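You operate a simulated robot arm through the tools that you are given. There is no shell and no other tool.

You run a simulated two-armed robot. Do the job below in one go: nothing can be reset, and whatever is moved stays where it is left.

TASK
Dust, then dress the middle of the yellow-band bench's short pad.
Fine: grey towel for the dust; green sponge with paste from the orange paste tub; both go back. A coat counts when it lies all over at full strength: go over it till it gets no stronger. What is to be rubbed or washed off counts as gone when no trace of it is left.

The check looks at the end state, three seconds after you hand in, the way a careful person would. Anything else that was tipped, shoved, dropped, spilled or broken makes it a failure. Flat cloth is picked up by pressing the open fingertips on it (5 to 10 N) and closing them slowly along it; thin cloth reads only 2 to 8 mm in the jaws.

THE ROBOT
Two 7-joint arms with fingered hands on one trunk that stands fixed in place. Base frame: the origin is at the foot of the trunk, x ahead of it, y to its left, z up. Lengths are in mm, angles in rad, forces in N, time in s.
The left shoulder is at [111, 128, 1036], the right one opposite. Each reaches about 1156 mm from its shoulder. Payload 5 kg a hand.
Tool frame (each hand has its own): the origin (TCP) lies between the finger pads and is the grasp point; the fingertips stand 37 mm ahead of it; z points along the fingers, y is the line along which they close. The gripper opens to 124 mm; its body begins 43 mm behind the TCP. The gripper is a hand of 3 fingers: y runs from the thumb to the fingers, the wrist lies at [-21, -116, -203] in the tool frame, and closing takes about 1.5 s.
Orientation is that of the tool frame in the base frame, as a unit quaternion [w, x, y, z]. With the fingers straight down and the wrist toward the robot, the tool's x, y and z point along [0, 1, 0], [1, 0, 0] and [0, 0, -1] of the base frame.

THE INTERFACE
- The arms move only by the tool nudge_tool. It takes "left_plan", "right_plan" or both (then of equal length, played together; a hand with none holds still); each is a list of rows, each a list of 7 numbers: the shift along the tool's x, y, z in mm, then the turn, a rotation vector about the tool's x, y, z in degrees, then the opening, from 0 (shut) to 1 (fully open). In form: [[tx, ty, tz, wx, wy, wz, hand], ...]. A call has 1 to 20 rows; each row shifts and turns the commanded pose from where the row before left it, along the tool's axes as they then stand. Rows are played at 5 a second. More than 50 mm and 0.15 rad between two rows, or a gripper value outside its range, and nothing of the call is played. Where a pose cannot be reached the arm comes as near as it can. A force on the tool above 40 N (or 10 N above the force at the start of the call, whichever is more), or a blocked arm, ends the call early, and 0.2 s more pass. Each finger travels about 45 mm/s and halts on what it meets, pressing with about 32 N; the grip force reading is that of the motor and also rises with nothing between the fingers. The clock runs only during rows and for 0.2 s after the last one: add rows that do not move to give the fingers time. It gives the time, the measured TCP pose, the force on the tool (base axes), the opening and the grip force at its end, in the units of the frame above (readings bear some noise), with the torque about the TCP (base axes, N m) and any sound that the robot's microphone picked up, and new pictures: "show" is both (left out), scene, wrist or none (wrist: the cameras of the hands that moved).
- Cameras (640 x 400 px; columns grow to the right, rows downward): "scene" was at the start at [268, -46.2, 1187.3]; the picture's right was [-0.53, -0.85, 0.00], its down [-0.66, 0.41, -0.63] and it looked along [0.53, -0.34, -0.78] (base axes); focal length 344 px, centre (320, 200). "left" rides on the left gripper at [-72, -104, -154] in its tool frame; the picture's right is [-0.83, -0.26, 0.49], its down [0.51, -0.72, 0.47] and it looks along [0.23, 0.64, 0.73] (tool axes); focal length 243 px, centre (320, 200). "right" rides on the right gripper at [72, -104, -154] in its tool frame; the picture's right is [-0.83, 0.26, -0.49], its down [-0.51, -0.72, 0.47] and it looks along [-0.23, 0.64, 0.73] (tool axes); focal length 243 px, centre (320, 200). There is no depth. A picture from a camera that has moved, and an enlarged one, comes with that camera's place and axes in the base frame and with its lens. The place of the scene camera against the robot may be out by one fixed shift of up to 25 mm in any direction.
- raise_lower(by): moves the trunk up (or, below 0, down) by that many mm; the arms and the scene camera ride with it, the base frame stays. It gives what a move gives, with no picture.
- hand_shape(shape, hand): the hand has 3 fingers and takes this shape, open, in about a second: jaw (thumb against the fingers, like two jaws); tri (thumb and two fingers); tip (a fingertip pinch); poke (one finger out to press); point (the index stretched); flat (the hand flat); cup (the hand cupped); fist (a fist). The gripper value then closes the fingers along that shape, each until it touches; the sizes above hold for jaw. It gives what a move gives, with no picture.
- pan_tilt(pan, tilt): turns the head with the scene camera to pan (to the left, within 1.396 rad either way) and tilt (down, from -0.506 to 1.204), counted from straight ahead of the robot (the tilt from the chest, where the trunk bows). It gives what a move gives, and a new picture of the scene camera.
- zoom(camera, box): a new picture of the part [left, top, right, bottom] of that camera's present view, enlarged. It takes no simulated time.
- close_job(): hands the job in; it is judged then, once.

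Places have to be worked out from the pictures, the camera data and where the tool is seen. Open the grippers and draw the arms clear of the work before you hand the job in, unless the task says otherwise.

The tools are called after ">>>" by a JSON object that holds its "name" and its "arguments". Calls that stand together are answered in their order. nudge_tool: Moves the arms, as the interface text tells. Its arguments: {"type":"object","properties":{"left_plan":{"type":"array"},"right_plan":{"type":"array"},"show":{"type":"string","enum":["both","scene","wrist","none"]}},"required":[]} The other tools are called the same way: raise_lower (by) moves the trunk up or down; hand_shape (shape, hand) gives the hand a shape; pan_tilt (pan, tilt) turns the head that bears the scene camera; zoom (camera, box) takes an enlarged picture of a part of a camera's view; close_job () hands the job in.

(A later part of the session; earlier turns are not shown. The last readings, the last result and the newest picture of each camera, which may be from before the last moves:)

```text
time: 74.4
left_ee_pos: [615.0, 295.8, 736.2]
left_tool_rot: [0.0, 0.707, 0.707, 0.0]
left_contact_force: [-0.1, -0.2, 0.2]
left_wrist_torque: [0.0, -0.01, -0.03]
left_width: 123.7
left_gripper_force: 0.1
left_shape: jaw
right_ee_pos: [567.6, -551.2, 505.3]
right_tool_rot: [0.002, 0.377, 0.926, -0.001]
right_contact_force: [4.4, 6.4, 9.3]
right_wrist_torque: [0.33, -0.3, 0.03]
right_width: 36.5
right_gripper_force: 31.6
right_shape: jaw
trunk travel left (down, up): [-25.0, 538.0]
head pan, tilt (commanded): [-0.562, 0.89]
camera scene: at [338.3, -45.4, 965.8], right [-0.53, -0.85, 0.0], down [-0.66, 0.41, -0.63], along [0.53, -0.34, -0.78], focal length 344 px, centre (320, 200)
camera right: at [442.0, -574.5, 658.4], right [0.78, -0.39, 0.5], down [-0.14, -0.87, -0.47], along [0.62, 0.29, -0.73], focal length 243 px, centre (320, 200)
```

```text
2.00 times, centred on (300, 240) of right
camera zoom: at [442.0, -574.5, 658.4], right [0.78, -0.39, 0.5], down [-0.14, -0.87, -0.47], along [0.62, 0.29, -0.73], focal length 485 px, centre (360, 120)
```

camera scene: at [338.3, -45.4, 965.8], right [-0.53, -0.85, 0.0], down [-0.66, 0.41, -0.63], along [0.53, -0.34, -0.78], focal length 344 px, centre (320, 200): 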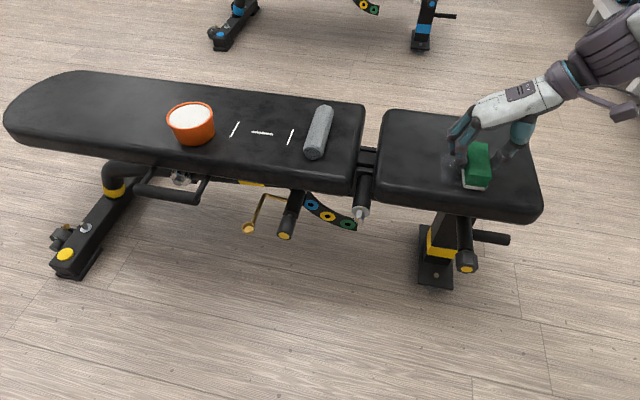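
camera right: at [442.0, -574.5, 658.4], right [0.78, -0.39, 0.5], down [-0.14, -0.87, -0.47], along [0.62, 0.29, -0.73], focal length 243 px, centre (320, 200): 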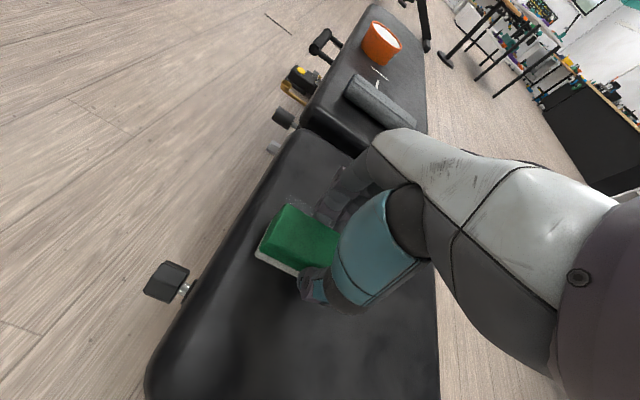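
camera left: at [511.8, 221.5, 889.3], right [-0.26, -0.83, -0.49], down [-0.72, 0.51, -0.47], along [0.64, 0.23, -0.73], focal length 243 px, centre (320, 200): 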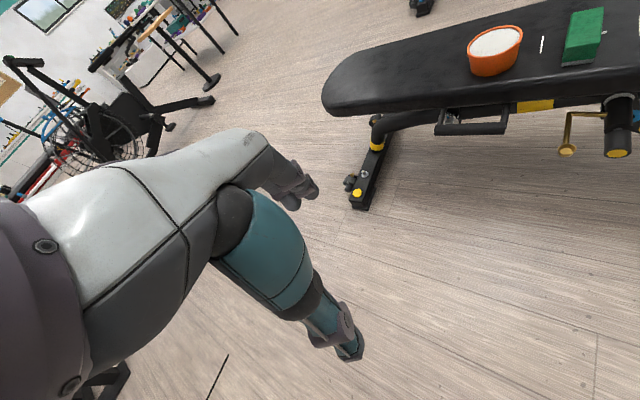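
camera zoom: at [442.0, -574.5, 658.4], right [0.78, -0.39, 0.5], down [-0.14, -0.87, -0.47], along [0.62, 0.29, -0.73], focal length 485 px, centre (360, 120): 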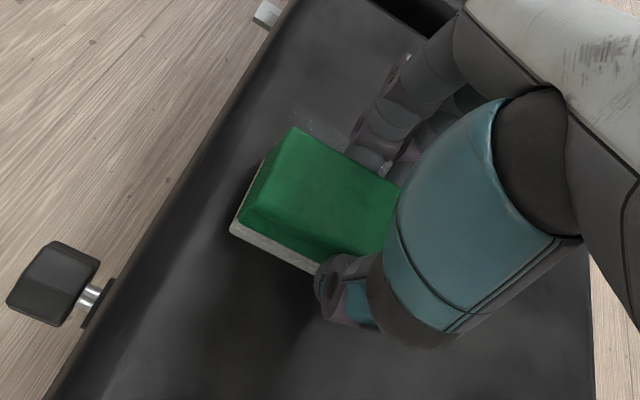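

A faint first coat shows. I'll go back and forth at several sideways offsets to build it up over the whole patch.

>>> {"name": "nudge_tool", "arguments": {"right_plan": [[0, 8, 0, 0, 0, 0, 0.15], [0, 10, 0, 0, 0, 0, 0.15], [0, 10, 0, 0, 0, 0, 0.15], [0, 10, 0, 0, 0, 0, 0.15], [0, 10, 0, 0, 0, 0, 0.15], [0, 8, 0, 0, 0, 0, 0.15], [-19, 0, 0, 0, 0, 0, 0.15], [0, -8, 0, 0, 0, 0, 0.15], [0, -10, 0, 0, 0, 0, 0.15], [0, -10, 0, 0, 0, 0, 0.15], [0, -10, 0, 0, 0, 0, 0.15], [0, -10, 0, 0, 0, 0, 0.15], [0, -8, 0, 0, 0, 0, 0.15], [-19, 0, 0, 0, 0, 0, 0.15], [0, 8, 0, 0, 0, 0, 0.15], [0, 10, 0, 0, 0, 0, 0.15], [0, 10, 0, 0, 0, 0, 0.15], [0, 10, 0, 0, 0, 0, 0.15], [0, 10, 0, 0, 0, 0, 0.15], [0, 8, 0, 0, 0, 0, 0.15]]}}

>>> {"name": "zoom", "arguments": {"camera": "scene", "box": [360, 80, 560, 230]}}

>>> {"name": "zoom", "arguments": {"camera": "right", "box": [180, 160, 380, 360]}}

```text
time: 78.6
left_ee_pos: [614.6, 295.6, 735.8]
left_tool_rot: [0.0, 0.707, 0.707, 0.0]
left_contact_force: [-0.5, -0.8, -0.3]
left_wrist_torque: [0.0, 0.01, 0.02]
left_width: 123.7
left_gripper_force: 0.0
left_shape: jaw
right_ee_pos: [633.7, -539.2, 503.6]
right_tool_rot: [0.002, 0.377, 0.926, -0.001]
right_contact_force: [-5.6, -5.1, 8.3]
right_wrist_torque: [-0.15, 0.15, 0.02]
right_width: 36.8
right_gripper_force: 31.9
right_shape: jaw
trunk travel left (down, up): [-25.0, 538.0]
head pan, tilt (commanded): [-0.562, 0.89]
camera scene: at [337.7, -45.9, 966.0], right [-0.53, -0.85, 0.0], down [-0.66, 0.41, -0.63], along [0.53, -0.34, -0.78], focal length 344 px, centre (320, 200)
camera right: at [508.1, -562.1, 658.4], right [0.78, -0.39, 0.5], down [-0.14, -0.87, -0.47], along [0.62, 0.29, -0.73], focal length 243 px, centre (320, 200)
```

scene: 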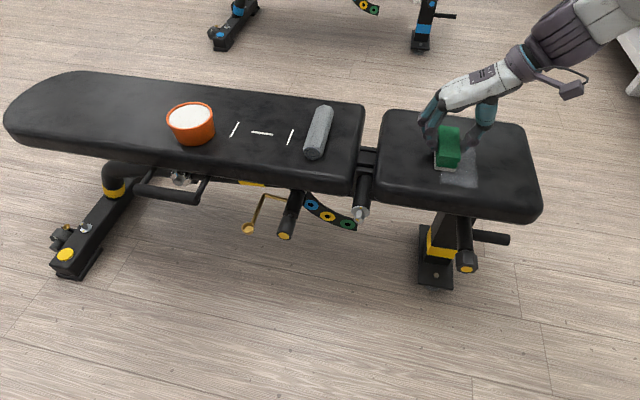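
right: 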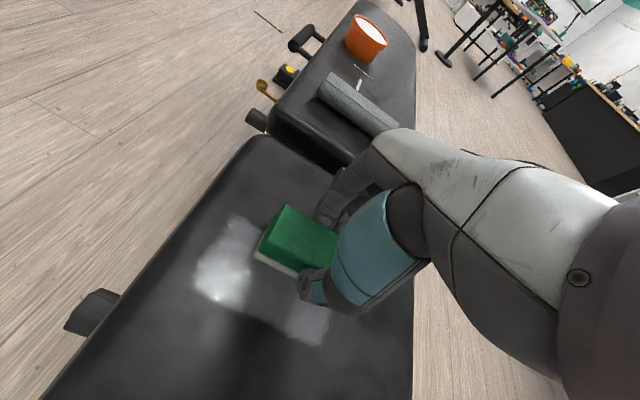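

```text
2.67 times, centred on (460, 155) of scene
camera zoom: at [337.7, -45.9, 966.0], right [-0.53, -0.85, 0.0], down [-0.66, 0.41, -0.63], along [0.53, -0.34, -0.78], focal length 918 px, centre (-53, 320)
```

zoom: 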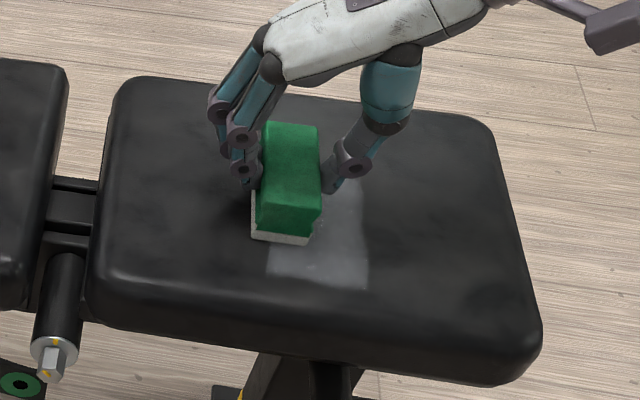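

```text
2.00 times, centred on (280, 260) of right
camera zoom: at [508.1, -562.1, 658.4], right [0.78, -0.39, 0.5], down [-0.14, -0.87, -0.47], along [0.62, 0.29, -0.73], focal length 485 px, centre (400, 80)
```

zoom: 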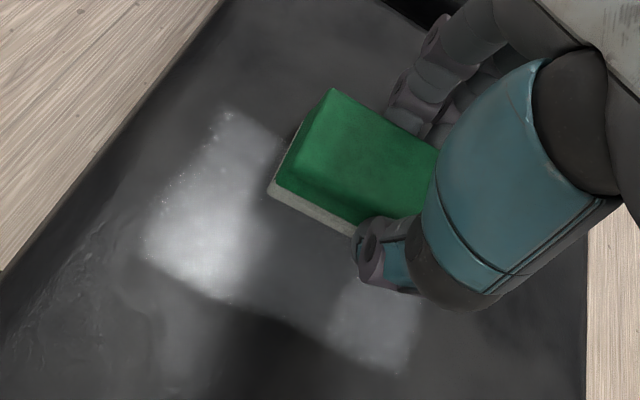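

The coat shows as a pale glossy film following the sponge's sweep. More passes to build it up.

>>> {"name": "nudge_tool", "arguments": {"right_plan": [[0, -8, 0, 0, 0, 0, 0.15], [0, -10, 0, 0, 0, 0, 0.15], [0, -10, 0, 0, 0, 0, 0.15], [0, -10, 0, 0, 0, 0, 0.15], [0, -10, 0, 0, 0, 0, 0.15], [0, -8, 0, 0, 0, 0, 0.15], [19, 0, 0, 0, 0, 0, 0.15], [0, 8, 0, 0, 0, 0, 0.15], [0, 10, 0, 0, 0, 0, 0.15], [0, 10, 0, 0, 0, 0, 0.15], [0, 10, 0, 0, 0, 0, 0.15], [0, 10, 0, 0, 0, 0, 0.15], [0, 8, 0, 0, 0, 0, 0.15], [19, 0, 0, 0, 0, 0, 0.15], [0, -8, 0, 0, 0, 0, 0.15], [0, -10, 0, 0, 0, 0, 0.15], [0, -10, 0, 0, 0, 0, 0.15], [0, -10, 0, 0, 0, 0, 0.15], [0, -10, 0, 0, 0, 0, 0.15], [0, -8, 0, 0, 0, 0, 0.15]]}}

>>> {"name": "zoom", "arguments": {"camera": "scene", "box": [360, 80, 560, 230]}}

>>> {"name": "zoom", "arguments": {"camera": "right", "box": [180, 160, 380, 360]}}

```text
time: 82.8
left_ee_pos: [615.5, 294.8, 736.1]
left_tool_rot: [0.0, 0.706, 0.708, 0.0]
left_contact_force: [0.2, -0.2, -0.5]
left_wrist_torque: [-0.03, 0.0, 0.04]
left_width: 123.6
left_gripper_force: 0.1
left_shape: jaw
right_ee_pos: [566.7, -551.8, 504.3]
right_tool_rot: [0.002, 0.377, 0.926, -0.001]
right_contact_force: [1.8, 1.1, 1.1]
right_wrist_torque: [0.09, -0.13, 0.02]
right_width: 36.3
right_gripper_force: 31.6
right_shape: jaw
trunk travel left (down, up): [-25.0, 538.0]
head pan, tilt (commanded): [-0.562, 0.89]
camera scene: at [338.5, -46.1, 965.7], right [-0.53, -0.85, 0.0], down [-0.66, 0.41, -0.63], along [0.53, -0.34, -0.78], focal length 344 px, centre (320, 200)
camera right: at [442.3, -575.5, 658.4], right [0.78, -0.39, 0.49], down [-0.14, -0.87, -0.47], along [0.61, 0.3, -0.73], focal length 243 px, centre (320, 200)
```

scene: 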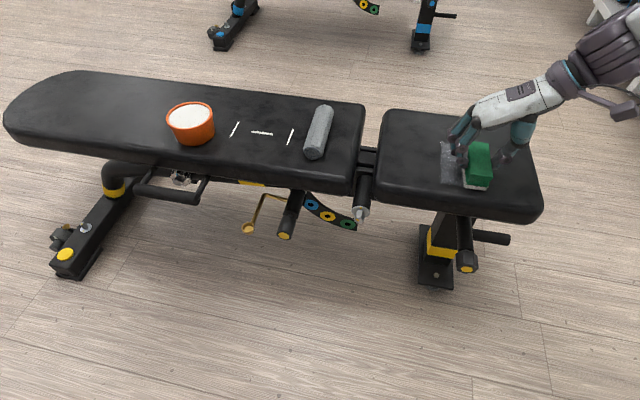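
right: 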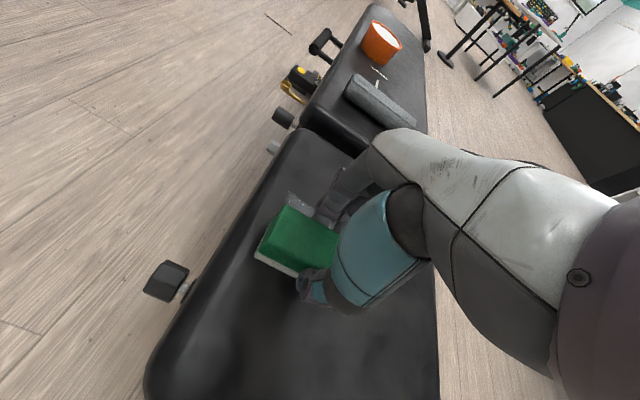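

```text
2.67 times, centred on (460, 155) of scene
camera zoom: at [338.5, -46.1, 965.7], right [-0.53, -0.85, 0.0], down [-0.66, 0.41, -0.63], along [0.53, -0.34, -0.78], focal length 918 px, centre (-53, 320)
```

zoom: 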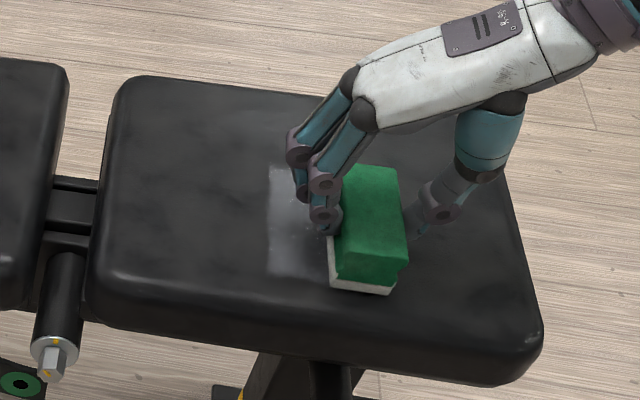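

```text
2.00 times, centred on (280, 260) of right
camera zoom: at [442.3, -575.5, 658.4], right [0.78, -0.39, 0.49], down [-0.14, -0.87, -0.47], along [0.61, 0.3, -0.73], focal length 485 px, centre (400, 80)
```

zoom: 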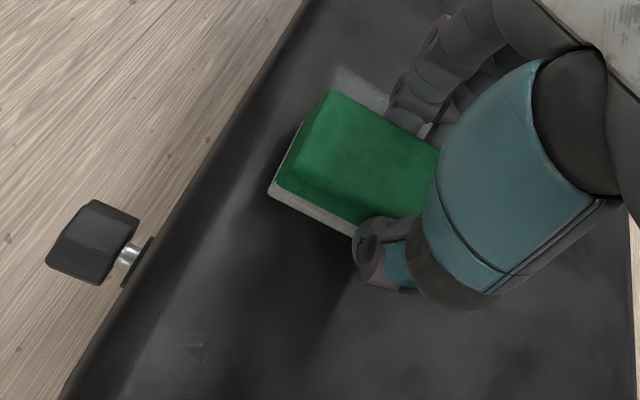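

The pressure dropped to about 1 N at this end, so I'll press about 1.2 mm lower and make more passes.

>>> {"name": "nudge_tool", "arguments": {"right_plan": [[0, 8, 1.2, 0, 0, 0, 0.15], [0, 10, 0, 0, 0, 0, 0.15], [0, 10, 0, 0, 0, 0, 0.15], [0, 10, 0, 0, 0, 0, 0.15], [0, 10, 0, 0, 0, 0, 0.15], [0, 8, 0, 0, 0, 0, 0.15], [-19, 0, 0, 0, 0, 0, 0.15], [0, -8, 0, 0, 0, 0, 0.15], [0, -10, 0, 0, 0, 0, 0.15], [0, -10, 0, 0, 0, 0, 0.15], [0, -10, 0, 0, 0, 0, 0.15], [0, -10, 0, 0, 0, 0, 0.15], [0, -8, 0, 0, 0, 0, 0.15], [-19, 0, 0, 0, 0, 0, 0.15], [0, 8, 0, 0, 0, 0, 0.15], [0, 10, 0, 0, 0, 0, 0.15], [0, 10, 0, 0, 0, 0, 0.15], [0, 10, 0, 0, 0, 0, 0.15], [0, 10, 0, 0, 0, 0, 0.15], [0, 8, 0, 0, 0, 0, 0.15]], "show": "none"}}

>>> {"name": "zoom", "arguments": {"camera": "scene", "box": [360, 80, 560, 230]}}

>>> {"name": "zoom", "arguments": {"camera": "right", "box": [180, 160, 380, 360]}}

```text
time: 87.0
left_ee_pos: [614.2, 295.7, 735.7]
left_tool_rot: [0.0, 0.707, 0.708, 0.0]
left_contact_force: [-0.3, -0.1, 0.0]
left_wrist_torque: [-0.03, 0.01, 0.01]
left_width: 123.7
left_gripper_force: 0.1
left_shape: jaw
right_ee_pos: [632.9, -539.0, 504.4]
right_tool_rot: [0.002, 0.377, 0.926, -0.001]
right_contact_force: [-4.8, -3.8, 7.2]
right_wrist_torque: [-0.11, 0.07, 0.04]
right_width: 36.7
right_gripper_force: 31.5
right_shape: jaw
trunk travel left (down, up): [-25.0, 538.0]
head pan, tilt (commanded): [-0.562, 0.89]
```

```text
2.67 times, centred on (460, 155) of scene
camera zoom: at [337.8, -45.9, 966.0], right [-0.53, -0.85, 0.0], down [-0.66, 0.41, -0.63], along [0.53, -0.34, -0.78], focal length 918 px, centre (-53, 320)
```

zoom: 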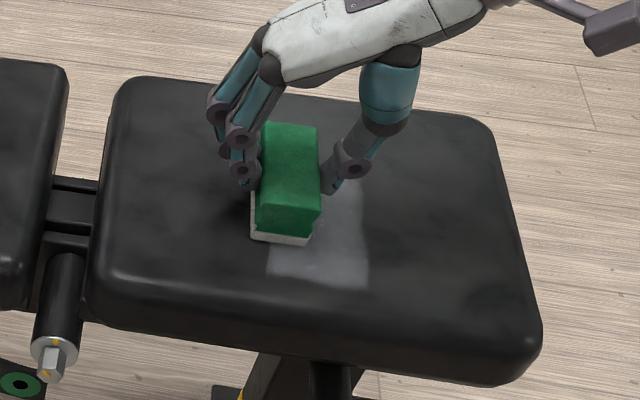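

```text
2.00 times, centred on (280, 260) of right
camera zoom: at [508.1, -561.2, 658.0], right [0.78, -0.39, 0.5], down [-0.14, -0.87, -0.47], along [0.62, 0.29, -0.73], focal length 485 px, centre (400, 80)
```

zoom: 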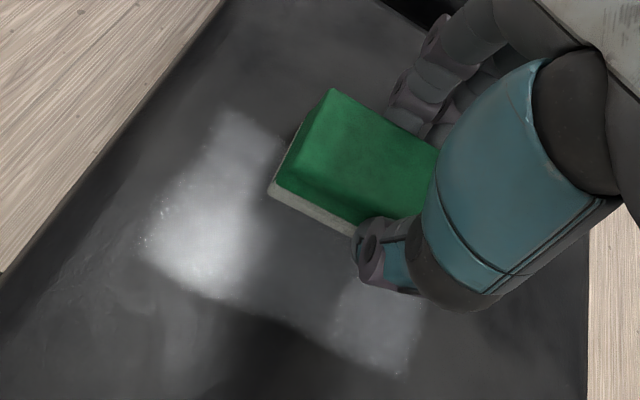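

The coat looks similar to the last view. I'll lift off and back away along the bench to see the whole coated area and the sponge's base.

>>> {"name": "nudge_tool", "arguments": {"right_plan": [[0, 0, -8, 0, 0, 0, 0.15], [0, 0, -25, 0, 0, 0, 0.15], [0, 0, -35, 0, 0, 0, 0.15], [0, 0, -40, 0, 0, 0, 0.15], [0, 35, -20, 0, 0, 0, 0.15], [0, 42, 0, 0, 0, 0, 0.15], [0, 42, 0, 0, 0, 0, 0.15], [0, 42, 0, 0, 0, 0, 0.15], [0, 0, 0, 0, 0, 0, 0.15]]}}

>>> {"name": "zoom", "arguments": {"camera": "scene", "box": [400, 100, 520, 200]}}

>>> {"name": "zoom", "arguments": {"camera": "scene", "box": [340, 20, 480, 140]}}

>>> {"name": "zoom", "arguments": {"camera": "right", "box": [120, 250, 360, 400]}}

```text
time: 89.0
left_ee_pos: [614.7, 294.6, 735.4]
left_tool_rot: [0.001, 0.707, 0.707, 0.0]
left_contact_force: [-0.1, -0.5, -0.4]
left_wrist_torque: [0.04, 0.01, -0.01]
left_width: 123.6
left_gripper_force: 0.0
left_shape: jaw
right_ee_pos: [745.1, -424.2, 633.4]
right_tool_rot: [0.002, 0.377, 0.926, -0.001]
right_contact_force: [0.0, -0.2, -0.2]
right_wrist_torque: [0.01, -0.01, 0.01]
right_width: 36.4
right_gripper_force: 31.9
right_shape: jaw
trunk travel left (down, up): [-25.0, 538.0]
head pan, tilt (commanded): [-0.562, 0.89]
camera scene: at [338.4, -46.1, 965.8], right [-0.53, -0.85, 0.0], down [-0.66, 0.41, -0.63], along [0.53, -0.34, -0.78], focal length 344 px, centre (320, 200)
camera right: at [619.7, -448.0, 786.5], right [0.78, -0.39, 0.49], down [-0.14, -0.87, -0.47], along [0.61, 0.3, -0.73], focal length 243 px, centre (320, 200)
```

scene: 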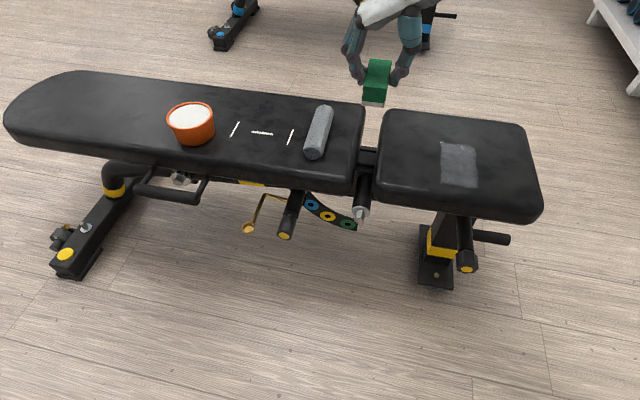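
right: 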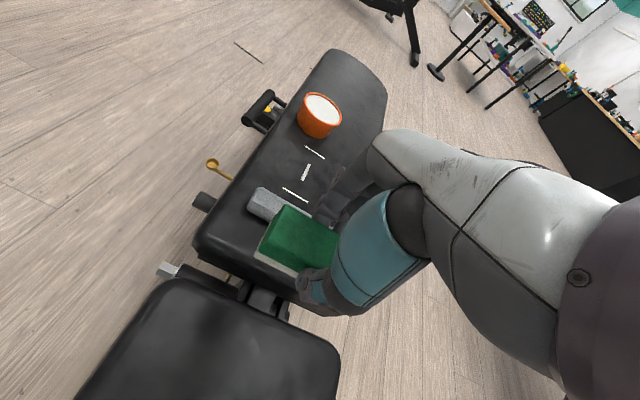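

```text
4.00 times, centred on (460, 150) of scene
camera zoom: at [338.4, -46.1, 965.8], right [-0.53, -0.85, 0.0], down [-0.66, 0.41, -0.63], along [0.53, -0.34, -0.78], focal length 1377 px, centre (-240, 400)
```

zoom: 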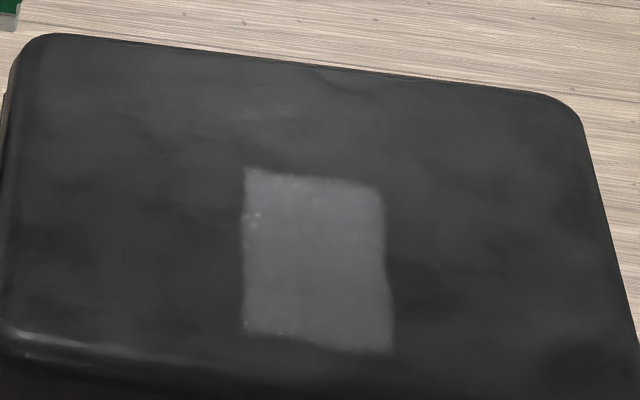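

```text
3.33 times, centred on (410, 80) of scene
camera zoom: at [338.4, -46.1, 965.8], right [-0.53, -0.85, 0.0], down [-0.66, 0.41, -0.63], along [0.53, -0.34, -0.78], focal length 1147 px, centre (20, 600)
```

zoom: 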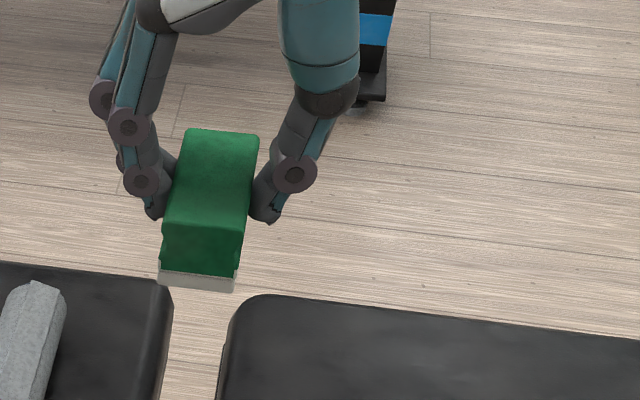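

```text
2.67 times, centred on (240, 325) of right
camera zoom: at [619.7, -448.0, 786.5], right [0.78, -0.39, 0.49], down [-0.14, -0.87, -0.47], along [0.61, 0.3, -0.73], focal length 647 px, centre (533, -133)
```

zoom: 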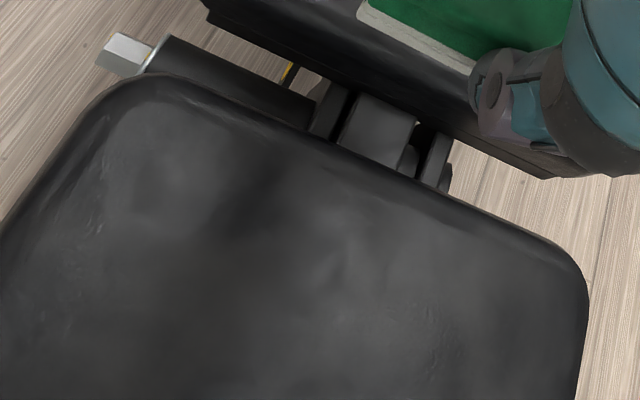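

The coat is an even pale rectangle, but by my reckoning it only just reaches the dust patch's outline on two sides. I'll go back and make wider passes, both to extend the margins and to see if it gets any stronger.

>>> {"name": "nudge_tool", "arguments": {"right_plan": [[11.6, -36, 0, 0, 0, 0, 0.15], [11.6, -36, 0, 0, 0, 0, 0.15], [11.7, -36, 0, 0, 0, 0, 0.15], [11.7, -36.6, 0, 0, 0, 0, 0.15], [0, 0, 30, 0, 0, 0, 0.15], [0, 0, 30, 0, 0, 0, 0.15], [0, 0, 30, 0, 0, 0, 0.15], [0, 0, 25, 0, 0, 0, 0.15], [0, 0, 10, 0, 0, 0, 0.15], [0, 0, 2, 0, 0, 0, 0.15], [0, 0, 1, 0, 0, 0, 0.15], [0, 0, 0, 0, 0, 0, 0.15]], "show": "none"}}

```text
time: 91.6
left_ee_pos: [614.9, 296.4, 736.2]
left_tool_rot: [0.0, 0.707, 0.707, 0.0]
left_contact_force: [0.8, -0.5, -0.2]
left_wrist_torque: [0.03, 0.0, 0.03]
left_width: 123.8
left_gripper_force: 0.0
left_shape: jaw
right_ee_pos: [610.8, -494.4, 504.0]
right_tool_rot: [0.002, 0.375, 0.927, -0.002]
right_contact_force: [-2.8, -3.7, 11.0]
right_wrist_torque: [0.01, 0.02, 0.01]
right_width: 36.8
right_gripper_force: 32.0
right_shape: jaw
trunk travel left (down, up): [-25.0, 538.0]
head pan, tilt (commanded): [-0.562, 0.89]
```

Touching with 11 N at the new corner. Making wide strokes at four sideways offsets, over two calls.

>>> {"name": "nudge_tool", "arguments": {"right_plan": [[0, -10, 0, 0, 0, 0, 0.15], [0, -10.3, 0, 0, 0, 0, 0.15], [0, -10.3, 0, 0, 0, 0, 0.15], [0, -10.3, 0, 0, 0, 0, 0.15], [0, -10.3, 0, 0, 0, 0, 0.15], [0, -10.3, 0, 0, 0, 0, 0.15], [0, -10.3, 0, 0, 0, 0, 0.15], [0, -10.2, 0, 0, 0, 0, 0.15], [-18, 0, 0.3, 0, 0, 0, 0.15], [0, 10, 0, 0, 0, 0, 0.15], [0, 10.3, 0, 0, 0, 0, 0.15], [0, 10.3, 0, 0, 0, 0, 0.15], [0, 10.3, 0, 0, 0, 0, 0.15], [0, 10.3, 0, 0, 0, 0, 0.15], [0, 10.3, 0, 0, 0, 0, 0.15], [0, 10.3, 0, 0, 0, 0, 0.15], [0, 10.2, 0, 0, 0, 0, 0.15], [-18, 0, 0, 0, 0, 0, 0.15], [0, 0, 0, 0, 0, 0, 0.15]], "show": "none"}}

>>> {"name": "nudge_tool", "arguments": {"right_plan": [[0, -10, 0, 0, 0, 0, 0.15], [0, -10.3, 0, 0, 0, 0, 0.15], [0, -10.3, 0, 0, 0, 0, 0.15], [0, -10.3, 0, 0, 0, 0, 0.15], [0, -10.3, 0, 0, 0, 0, 0.15], [0, -10.3, 0, 0, 0, 0, 0.15], [0, -10.3, 0, 0, 0, 0, 0.15], [0, -10.2, 0, 0, 0, 0, 0.15], [-18, 0, 0.3, 0, 0, 0, 0.15], [0, 10, 0, 0, 0, 0, 0.15], [0, 10.3, 0, 0, 0, 0, 0.15], [0, 10.3, 0, 0, 0, 0, 0.15], [0, 10.3, 0, 0, 0, 0, 0.15], [0, 10.3, 0, 0, 0, 0, 0.15], [0, 10.3, 0, 0, 0, 0, 0.15], [0, 10.3, 0, 0, 0, 0, 0.15], [0, 10.2, 0, 0, 0, 0, 0.15], [0, 0, 0, 0, 0, 0, 0.15]], "show": "wrist"}}

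>>> {"name": "zoom", "arguments": {"camera": "scene", "box": [360, 80, 560, 230]}}

```text
time: 95.6
left_ee_pos: [614.8, 295.7, 735.3]
left_tool_rot: [0.0, 0.707, 0.707, 0.0]
left_contact_force: [-0.1, 0.1, 0.3]
left_wrist_torque: [-0.04, 0.0, 0.01]
left_width: 123.8
left_gripper_force: 0.1
left_shape: jaw
right_ee_pos: [637.2, -518.0, 504.5]
right_tool_rot: [0.001, 0.377, 0.926, -0.001]
right_contact_force: [-2.7, 3.2, 11.0]
right_wrist_torque: [0.12, 0.11, 0.0]
right_width: 37.4
right_gripper_force: 32.6
right_shape: jaw
trunk travel left (down, up): [-25.0, 538.0]
head pan, tilt (commanded): [-0.562, 0.89]
```

```text
time: 99.4
left_ee_pos: [615.0, 294.7, 734.7]
left_tool_rot: [0.0, 0.707, 0.707, 0.0]
left_contact_force: [-0.1, -0.1, 0.4]
left_wrist_torque: [-0.01, -0.01, -0.02]
left_width: 123.9
left_gripper_force: 0.1
left_shape: jaw
right_ee_pos: [650.3, -532.7, 503.1]
right_tool_rot: [0.002, 0.376, 0.926, -0.001]
right_contact_force: [-3.6, -3.2, 5.9]
right_wrist_torque: [-0.1, 0.12, 0.01]
right_width: 37.1
right_gripper_force: 31.9
right_shape: jaw
trunk travel left (down, up): [-25.0, 538.0]
head pan, tilt (commanded): [-0.562, 0.89]
camera right: at [525.2, -555.6, 657.3], right [0.78, -0.39, 0.5], down [-0.14, -0.87, -0.47], along [0.62, 0.3, -0.73], focal length 243 px, centre (320, 200)
```

right: 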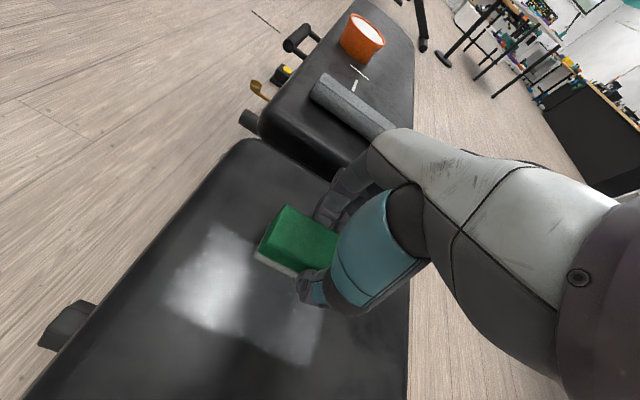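

```text
2.67 times, centred on (460, 155) of scene
camera zoom: at [338.1, -46.0, 965.9], right [-0.53, -0.85, 0.0], down [-0.66, 0.41, -0.63], along [0.53, -0.34, -0.78], focal length 918 px, centre (-53, 320)
```

zoom: 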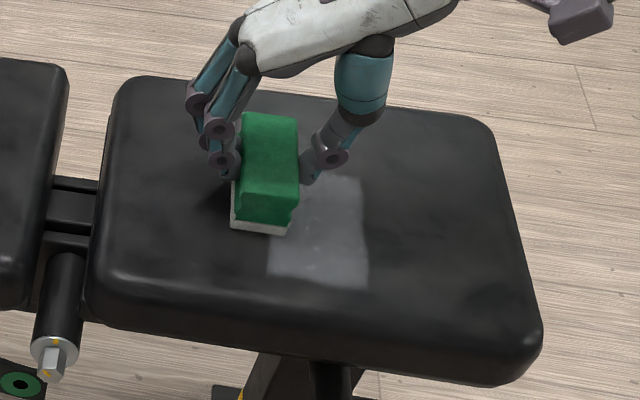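

The coat's edges stayed where they were although I swept wider, so the region to dress is that fixed rectangle and I'm covering all of it. I'll lift off again to compare its strength with the last view.

>>> {"name": "nudge_tool", "arguments": {"right_plan": [[0, 0, -8, 0, 0, 0, 0.15], [0, 0, -25, 0, 0, 0, 0.15], [0, 0, -35, 0, 0, 0, 0.15], [0, 0, -40, 0, 0, 0, 0.15], [0, 30, -20, 0, 0, 0, 0.15], [0, 40, 0, 0, 0, 0, 0.15], [0, 40, 0, 0, 0, 0, 0.15], [0, 0, 0, 0, 0, 0, 0.15]], "show": "scene"}}

>>> {"name": "zoom", "arguments": {"camera": "scene", "box": [400, 100, 520, 200]}}

>>> {"name": "zoom", "arguments": {"camera": "scene", "box": [430, 135, 490, 195]}}

>>> {"name": "zoom", "arguments": {"camera": "scene", "box": [340, 20, 480, 140]}}

```text
time: 101.2
left_ee_pos: [615.7, 295.8, 736.8]
left_tool_rot: [0.0, 0.708, 0.706, 0.0]
left_contact_force: [0.1, 0.4, 0.2]
left_wrist_torque: [0.02, 0.01, -0.01]
left_width: 123.7
left_gripper_force: 0.0
left_shape: jaw
right_ee_pos: [727.3, -453.4, 631.7]
right_tool_rot: [0.001, 0.376, 0.926, -0.001]
right_contact_force: [-0.5, 0.8, -0.3]
right_wrist_torque: [0.0, 0.01, -0.02]
right_width: 36.8
right_gripper_force: 32.2
right_shape: jaw
trunk travel left (down, up): [-25.0, 538.0]
head pan, tilt (commanded): [-0.562, 0.89]
camera scene: at [338.5, -46.2, 965.7], right [-0.53, -0.85, 0.0], down [-0.66, 0.41, -0.63], along [0.53, -0.34, -0.78], focal length 344 px, centre (320, 200)
```

scene: 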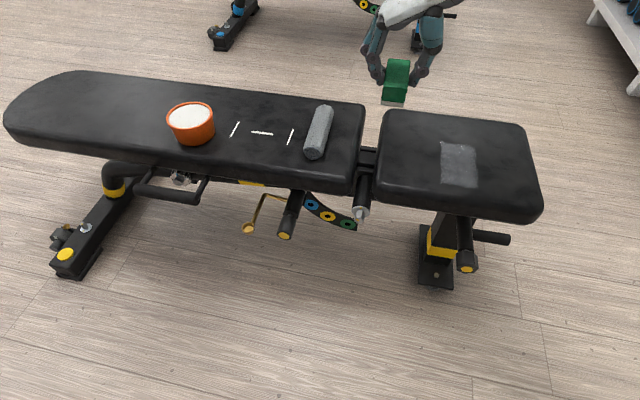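

```text
4.00 times, centred on (460, 150) of scene
camera zoom: at [338.5, -46.2, 965.7], right [-0.53, -0.85, 0.0], down [-0.66, 0.41, -0.63], along [0.53, -0.34, -0.78], focal length 1377 px, centre (-240, 400)
```

zoom: 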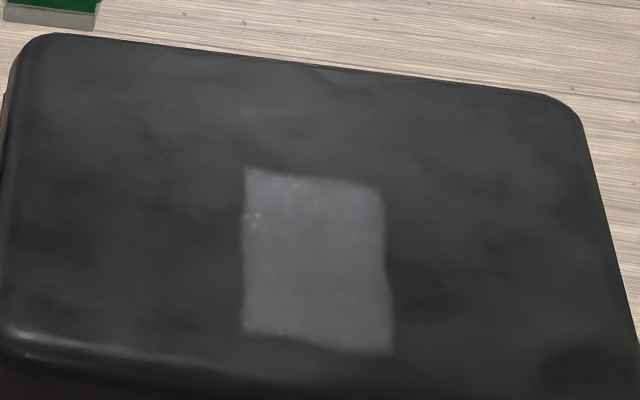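

```text
6.67 times, centred on (460, 165) of scene
camera zoom: at [338.5, -46.2, 965.7], right [-0.53, -0.85, 0.0], down [-0.66, 0.41, -0.63], along [0.53, -0.34, -0.78], focal length 2295 px, centre (-613, 433)
```

zoom: 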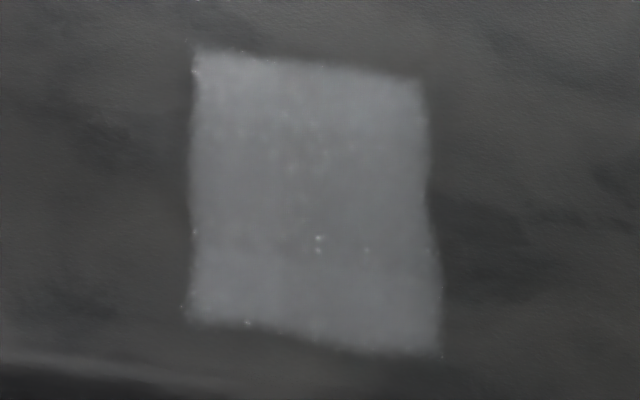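

```text
3.33 times, centred on (410, 80) of scene
camera zoom: at [338.5, -46.2, 965.7], right [-0.53, -0.85, 0.0], down [-0.66, 0.41, -0.63], along [0.53, -0.34, -0.78], focal length 1147 px, centre (20, 600)
```

zoom: 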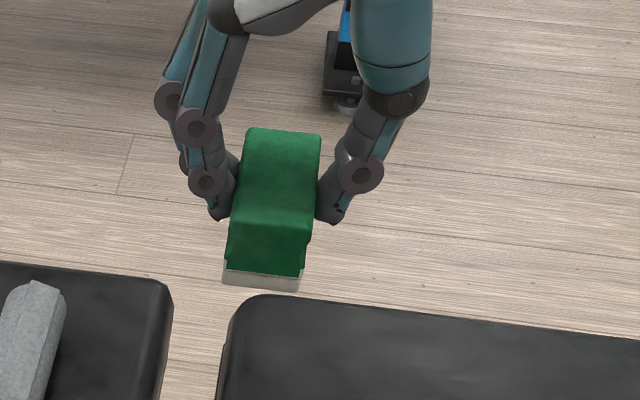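

The coat looks the same as before these extra passes. To tell a full coat from a dry sponge, I'll look closely at the sponge's base and the coat's edges.

>>> {"name": "zoom", "arguments": {"camera": "scene", "box": [375, 85, 415, 115]}}

>>> {"name": "zoom", "arguments": {"camera": "right", "box": [240, 190, 340, 290]}}

```text
13.33 times, centred on (395, 100) of scene
camera zoom: at [338.5, -46.2, 965.7], right [-0.53, -0.85, 0.0], down [-0.66, 0.41, -0.63], along [0.53, -0.34, -0.78], focal length 4589 px, centre (-680, 1533)
```

zoom: 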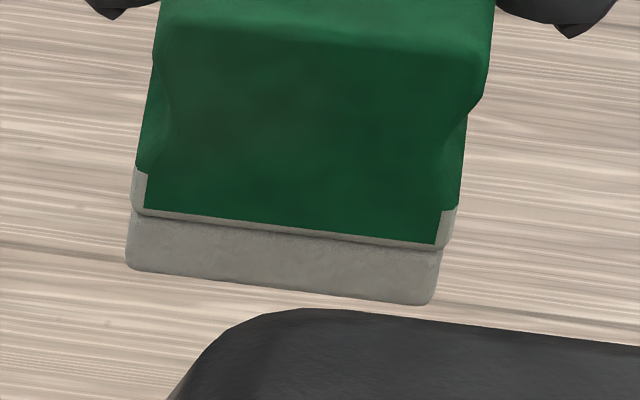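

```text
4.00 times, centred on (290, 240) of right
camera zoom: at [602.5, -477.0, 785.6], right [0.78, -0.39, 0.49], down [-0.14, -0.87, -0.47], along [0.61, 0.3, -0.73], focal length 970 px, centre (440, 40)
```

zoom: 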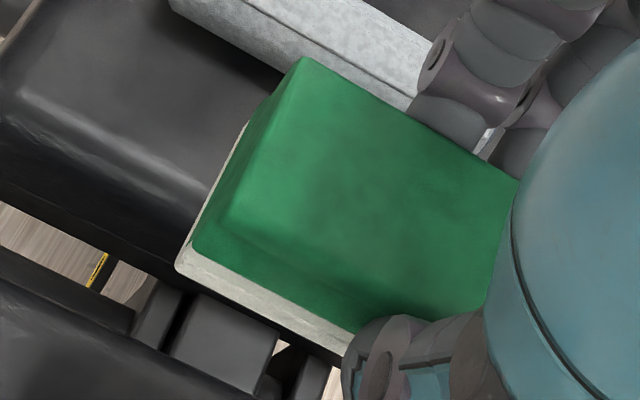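

The base still looks pale all over, but I can't rule out that it's running dry. I'll reload it once from the tub and go over the area again to confirm the coat gets no stronger.

>>> {"name": "nudge_tool", "arguments": {"right_plan": [[5.5, 40, -1, 0, 0, 0, 0.15], [5.5, 40, -1, 0, 0, 0, 0.15], [5.5, 40, -1, 0, 0, 0, 0.15], [5.5, 40, -1, 0, 0, 0, 0.15], [5.5, 40, -1, 0, 0, 0, 0.15], [5.5, 40, -1, 0, 0, 0, 0.15], [5.5, 40, -1, 0, 0, 0, 0.15], [5.5, 40, -1, 0, 0, 0, 0.15], [5.5, 40, -1, 0, 0, 0, 0.15], [5.9, 41.6, -1, 0, 0, 0, 0.15], [0, 0, 0, 0, 0, -7.2, 0.15], [0, 0, 0, 0, 0, -7.2, 0.15], [0, 0, 0, 0, -7, 0, 0.15], [0, 0, 0, 0, -7, 0, 0.15], [0, 0, 0, 0, 0, 0, 0.15]], "show": "scene"}}

>>> {"name": "zoom", "arguments": {"camera": "scene", "box": [120, 10, 250, 160]}}

>>> {"name": "zoom", "arguments": {"camera": "left", "box": [430, 0, 590, 100]}}

```text
time: 104.4
left_ee_pos: [615.2, 294.4, 735.1]
left_tool_rot: [0.0, 0.706, 0.708, 0.0]
left_contact_force: [-0.3, 0.4, 0.7]
left_wrist_torque: [0.02, -0.01, 0.02]
left_width: 123.9
left_gripper_force: 0.1
left_shape: jaw
right_ee_pos: [968.4, -124.4, 639.7]
right_tool_rot: [0.12, 0.256, 0.959, -0.032]
right_contact_force: [0.0, -0.9, 0.1]
right_wrist_torque: [0.0, 0.0, -0.01]
right_width: 36.7
right_gripper_force: 31.9
right_shape: jaw
trunk travel left (down, up): [-25.0, 538.0]
head pan, tilt (commanded): [-0.562, 0.89]
camera scene: at [338.5, -46.1, 965.7], right [-0.53, -0.85, 0.0], down [-0.66, 0.41, -0.63], along [0.53, -0.34, -0.78], focal length 344 px, centre (320, 200)
```

scene: 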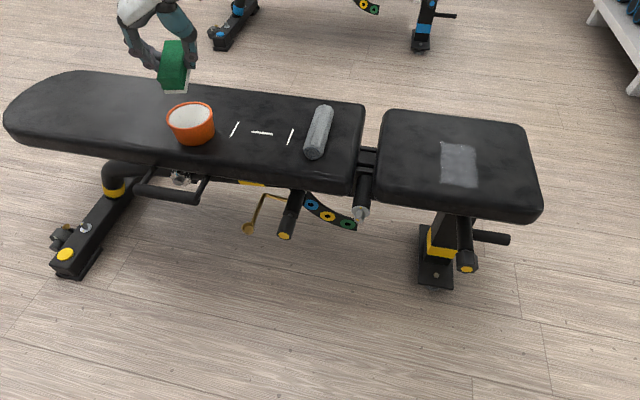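

```text
2.67 times, centred on (185, 85) of scene
camera zoom: at [338.5, -46.1, 965.7], right [-0.53, -0.85, 0.0], down [-0.66, 0.41, -0.63], along [0.53, -0.34, -0.78], focal length 918 px, centre (680, 507)
```

zoom: 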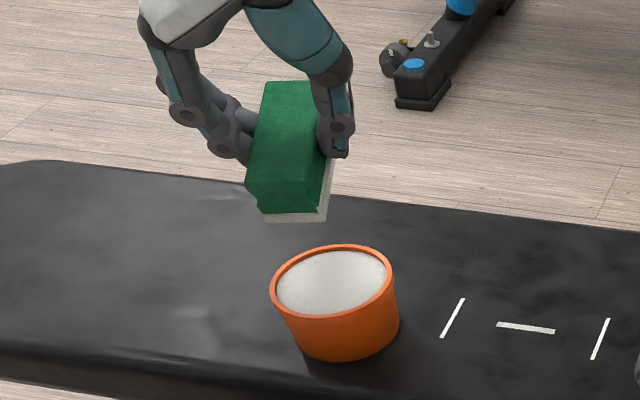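

```text
4.00 times, centred on (510, 50) of left
camera zoom: at [510.9, 222.1, 889.0], right [-0.26, -0.83, -0.49], down [-0.72, 0.51, -0.47], along [0.64, 0.23, -0.73], focal length 970 px, centre (-440, 800)
```

zoom: 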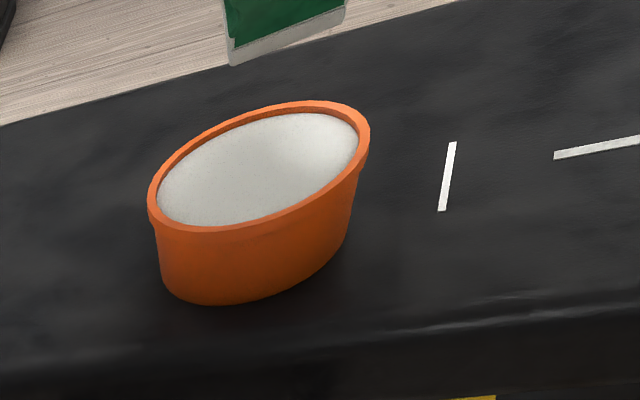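

At the same pose the base looks just as pale as right after the first dip. I'm already over the tub, so I'll dip once more: down in one smooth move to just above the paste, then a gentle touch.

>>> {"name": "nudge_tool", "arguments": {"right_plan": [[4.2, -2.4, 22.3, 0, 0, 0, 0.15], [5.6, 0, 22.3, 0, 0, 0, 0.15], [4.1, 0, 16.5, 0, 0, 0, 0.15], [1.9, 0, 7.8, 0, 0, 0, 0.15], [1.0, 0, 3.9, 0, 0, 0, 0.15], [0, 0, 0, 0, 0, 0, 0.15]], "show": "none"}}

>>> {"name": "zoom", "arguments": {"camera": "left", "box": [430, 0, 590, 100]}}

>>> {"name": "zoom", "arguments": {"camera": "scene", "box": [140, 50, 250, 160]}}

```text
time: 105.8
left_ee_pos: [615.5, 296.8, 735.1]
left_tool_rot: [0.001, 0.707, 0.707, 0.0]
left_contact_force: [0.2, -0.1, -0.1]
left_wrist_torque: [0.0, -0.01, -0.02]
left_width: 123.6
left_gripper_force: 0.0
left_shape: jaw
right_ee_pos: [970.0, -128.5, 564.7]
right_tool_rot: [0.119, 0.256, 0.959, -0.033]
right_contact_force: [0.4, -0.1, 0.4]
right_wrist_torque: [0.01, -0.03, -0.01]
right_width: 36.8
right_gripper_force: 32.3
right_shape: jaw
trunk travel left (down, up): [-25.0, 538.0]
head pan, tilt (commanded): [-0.562, 0.89]
```

```text
4.00 times, centred on (510, 50) of left
camera zoom: at [511.0, 222.1, 888.9], right [-0.26, -0.83, -0.49], down [-0.72, 0.51, -0.47], along [0.64, 0.23, -0.73], focal length 970 px, centre (-440, 800)
```

zoom: 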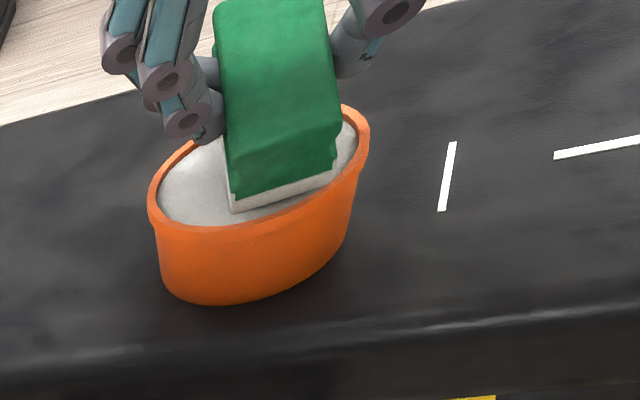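

```text
3.64 times, centred on (195, 105) of scene
camera zoom: at [338.6, -46.2, 965.7], right [-0.53, -0.85, 0.0], down [-0.66, 0.41, -0.63], along [0.53, -0.34, -0.78], focal length 1252 px, centre (774, 546)
```

zoom: 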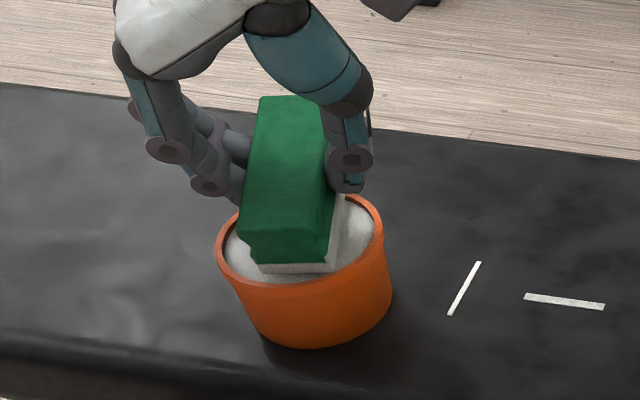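

The low end is inside the tub but about 4 mm further right than last time. I'll shift it back toward the middle and lower gently until it touches the paste.

>>> {"name": "nudge_tool", "arguments": {"right_plan": [[2, 3.5, 0, 0, 0, 0, 0.15], [0.5, 0, 2, 0, 0, 0, 0.15], [0.5, 0, 2, 0, 0, 0, 0.15], [0.2, 0, 1, 0, 0, 0, 0.15], [0, 0, 0, 0, 0, 0, 0.15]], "show": "none"}}

>>> {"name": "zoom", "arguments": {"camera": "left", "box": [430, 0, 590, 100]}}

```text
time: 107.0
left_ee_pos: [615.1, 295.1, 735.3]
left_tool_rot: [-0.001, 0.707, 0.707, 0.0]
left_contact_force: [0.2, -0.1, -0.1]
left_wrist_torque: [-0.01, 0.01, 0.03]
left_width: 123.8
left_gripper_force: 0.1
left_shape: jaw
right_ee_pos: [968.5, -126.8, 560.8]
right_tool_rot: [0.119, 0.256, 0.959, -0.032]
right_contact_force: [2.3, -0.6, 3.6]
right_wrist_torque: [0.1, -0.03, -0.06]
right_width: 36.6
right_gripper_force: 32.7
right_shape: jaw
trunk travel left (down, up): [-25.0, 538.0]
head pan, tilt (commanded): [-0.562, 0.89]
```

```text
4.00 times, centred on (510, 50) of left
camera zoom: at [510.7, 222.1, 889.1], right [-0.26, -0.83, -0.49], down [-0.72, 0.51, -0.47], along [0.64, 0.23, -0.73], focal length 970 px, centre (-440, 800)
```

zoom: 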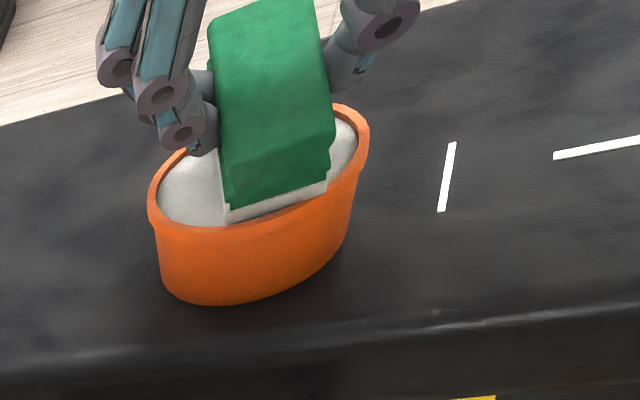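

In contact with the paste (3.6 N), and the base looks freshly white. Lifting off, levelling, turning and carrying it back to the short pad.

>>> {"name": "nudge_tool", "arguments": {"right_plan": [[0, 0, 0, 0, 0, 0, 0.15], [-1.2, 0, -4.9, 0, 0, 0, 0.15], [-3.6, 0, -14.6, 0, 0, 0, 0.15], [-7.3, 0, -29, 0, 0, 0, 0.15], [-7.3, 0, -29, 0, 0, 0, 0.15], [0, 0, 0, 0, 7, 0, 0.15], [0, 0, 0, 0, 7, 0, 0.15], [0, 0, 0, 0, 0, 7.2, 0.15], [0, 0, 0, 0, 0, 7.2, 0.15], [-1.9, -42, 0, 0, 0, 0, 0.15], [-1.9, -42, 0, 0, 0, 0, 0.15], [-1.9, -42, 0, 0, 0, 0, 0.15], [-1.9, -42, 0, 0, 0, 0, 0.15], [-1.9, -42, 0, 0, 0, 0, 0.15], [-1.9, -42, 0, 0, 0, 0, 0.15], [-1.9, -42, 0, 0, 0, 0, 0.15], [-1.9, -42, 0, 0, 0, 0, 0.15], [-1.9, -42, 0, 0, 0, 0, 0.15], [0, 0, 0, 0, 0, 0, 0.15]], "show": "scene"}}

>>> {"name": "zoom", "arguments": {"camera": "scene", "box": [360, 60, 420, 110]}}

>>> {"name": "zoom", "arguments": {"camera": "scene", "box": [430, 135, 490, 195]}}

```text
time: 111.0
left_ee_pos: [615.7, 294.3, 735.1]
left_tool_rot: [0.0, 0.707, 0.707, -0.001]
left_contact_force: [0.7, 0.8, 0.0]
left_wrist_torque: [0.0, 0.02, 0.01]
left_width: 123.8
left_gripper_force: 0.0
left_shape: jaw
right_ee_pos: [714.5, -409.2, 640.5]
right_tool_rot: [0.001, 0.377, 0.926, 0.0]
right_contact_force: [0.1, 0.7, -0.7]
right_wrist_torque: [0.01, -0.01, 0.01]
right_width: 36.8
right_gripper_force: 32.2
right_shape: jaw
trunk travel left (down, up): [-25.0, 538.0]
head pan, tilt (commanded): [-0.562, 0.89]
camera scene: at [338.8, -46.4, 965.6], right [-0.53, -0.85, 0.0], down [-0.66, 0.41, -0.63], along [0.53, -0.34, -0.78], focal length 344 px, centre (320, 200)
```

scene: 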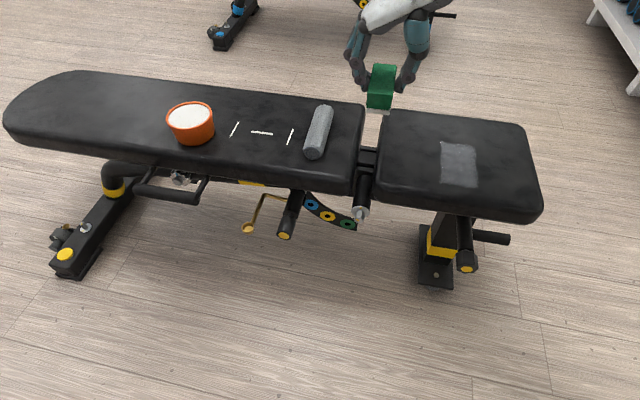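

```text
8.00 times, centred on (390, 85) of scene
camera zoom: at [338.8, -46.4, 965.6], right [-0.53, -0.85, 0.0], down [-0.66, 0.41, -0.63], along [0.53, -0.34, -0.78], focal length 2754 px, centre (-240, 1120)
```

zoom: 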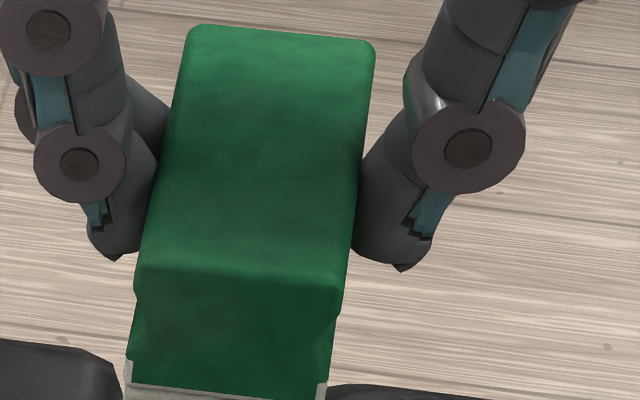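

```text
6.67 times, centred on (460, 165) of scene
camera zoom: at [338.8, -46.4, 965.6], right [-0.53, -0.85, 0.0], down [-0.66, 0.41, -0.63], along [0.53, -0.34, -0.78], focal length 2295 px, centre (-613, 433)
```

zoom: 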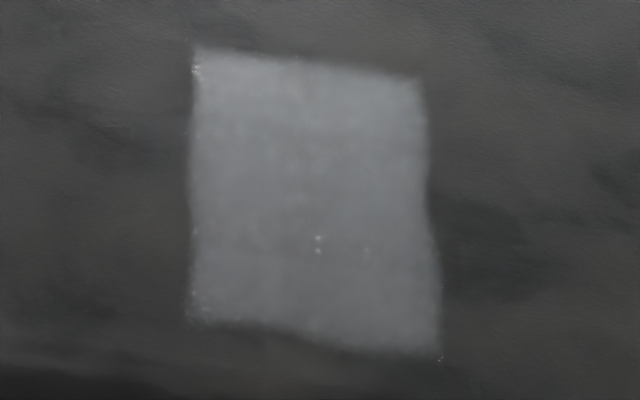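

Freshly loaded and back near the pad. Coming down at the corner of the area again.

>>> {"name": "nudge_tool", "arguments": {"right_plan": [[3.5, -33.5, 0, 0, 0, 0, 0.15], [3.5, -33.5, 0, 0, 0, 0, 0.15], [3.6, -33.5, 0, 0, 0, 0, 0.15], [3.6, -33.5, 0, 0, 0, 0, 0.15], [0, 0, 30, 0, 0, 0, 0.15], [0, 0, 30, 0, 0, 0, 0.15], [0, 0, 30, 0, 0, 0, 0.15], [0, 0, 30, 0, 0, 0, 0.15], [0, 0, 12, 0, 0, 0, 0.15], [0, 0, 2.5, 0, 0, 0, 0.15], [0, 0, 1.5, 0, 0, 0, 0.15], [0, 0, 0, 0, 0, 0, 0.15]], "show": "none"}}

```text
time: 113.6
left_ee_pos: [614.8, 295.8, 735.9]
left_tool_rot: [0.0, 0.707, 0.707, 0.0]
left_contact_force: [0.0, 0.7, -0.6]
left_wrist_torque: [-0.02, -0.01, 0.01]
left_width: 124.0
left_gripper_force: 0.0
left_shape: jaw
right_ee_pos: [613.3, -494.5, 504.8]
right_tool_rot: [0.002, 0.377, 0.926, -0.001]
right_contact_force: [0.6, 0.3, -0.2]
right_wrist_torque: [0.01, -0.02, 0.03]
right_width: 36.5
right_gripper_force: 31.7
right_shape: jaw
trunk travel left (down, up): [-25.0, 538.0]
head pan, tilt (commanded): [-0.562, 0.89]
```

Not touching yet at z 504.8. A couple of millimetres lower.

>>> {"name": "nudge_tool", "arguments": {"right_plan": [[0, 0, 1.3, 0, 0, 0, 0.15], [0, 0, 1.2, 0, 0, 0, 0.15], [0, 0, 0, 0, 0, 0, 0.15]], "show": "none"}}

```text
time: 114.4
left_ee_pos: [613.6, 293.6, 736.6]
left_tool_rot: [0.001, 0.707, 0.707, 0.001]
left_contact_force: [0.3, 0.4, -0.7]
left_wrist_torque: [-0.04, 0.02, 0.02]
left_width: 123.7
left_gripper_force: 0.2
left_shape: jaw
right_ee_pos: [613.1, -494.1, 504.5]
right_tool_rot: [0.002, 0.377, 0.926, -0.001]
right_contact_force: [-2.8, -0.7, 16.8]
right_wrist_torque: [0.02, 0.03, 0.02]
right_width: 37.1
right_gripper_force: 31.4
right_shape: jaw
trunk travel left (down, up): [-25.0, 538.0]
head pan, tilt (commanded): [-0.562, 0.89]
```

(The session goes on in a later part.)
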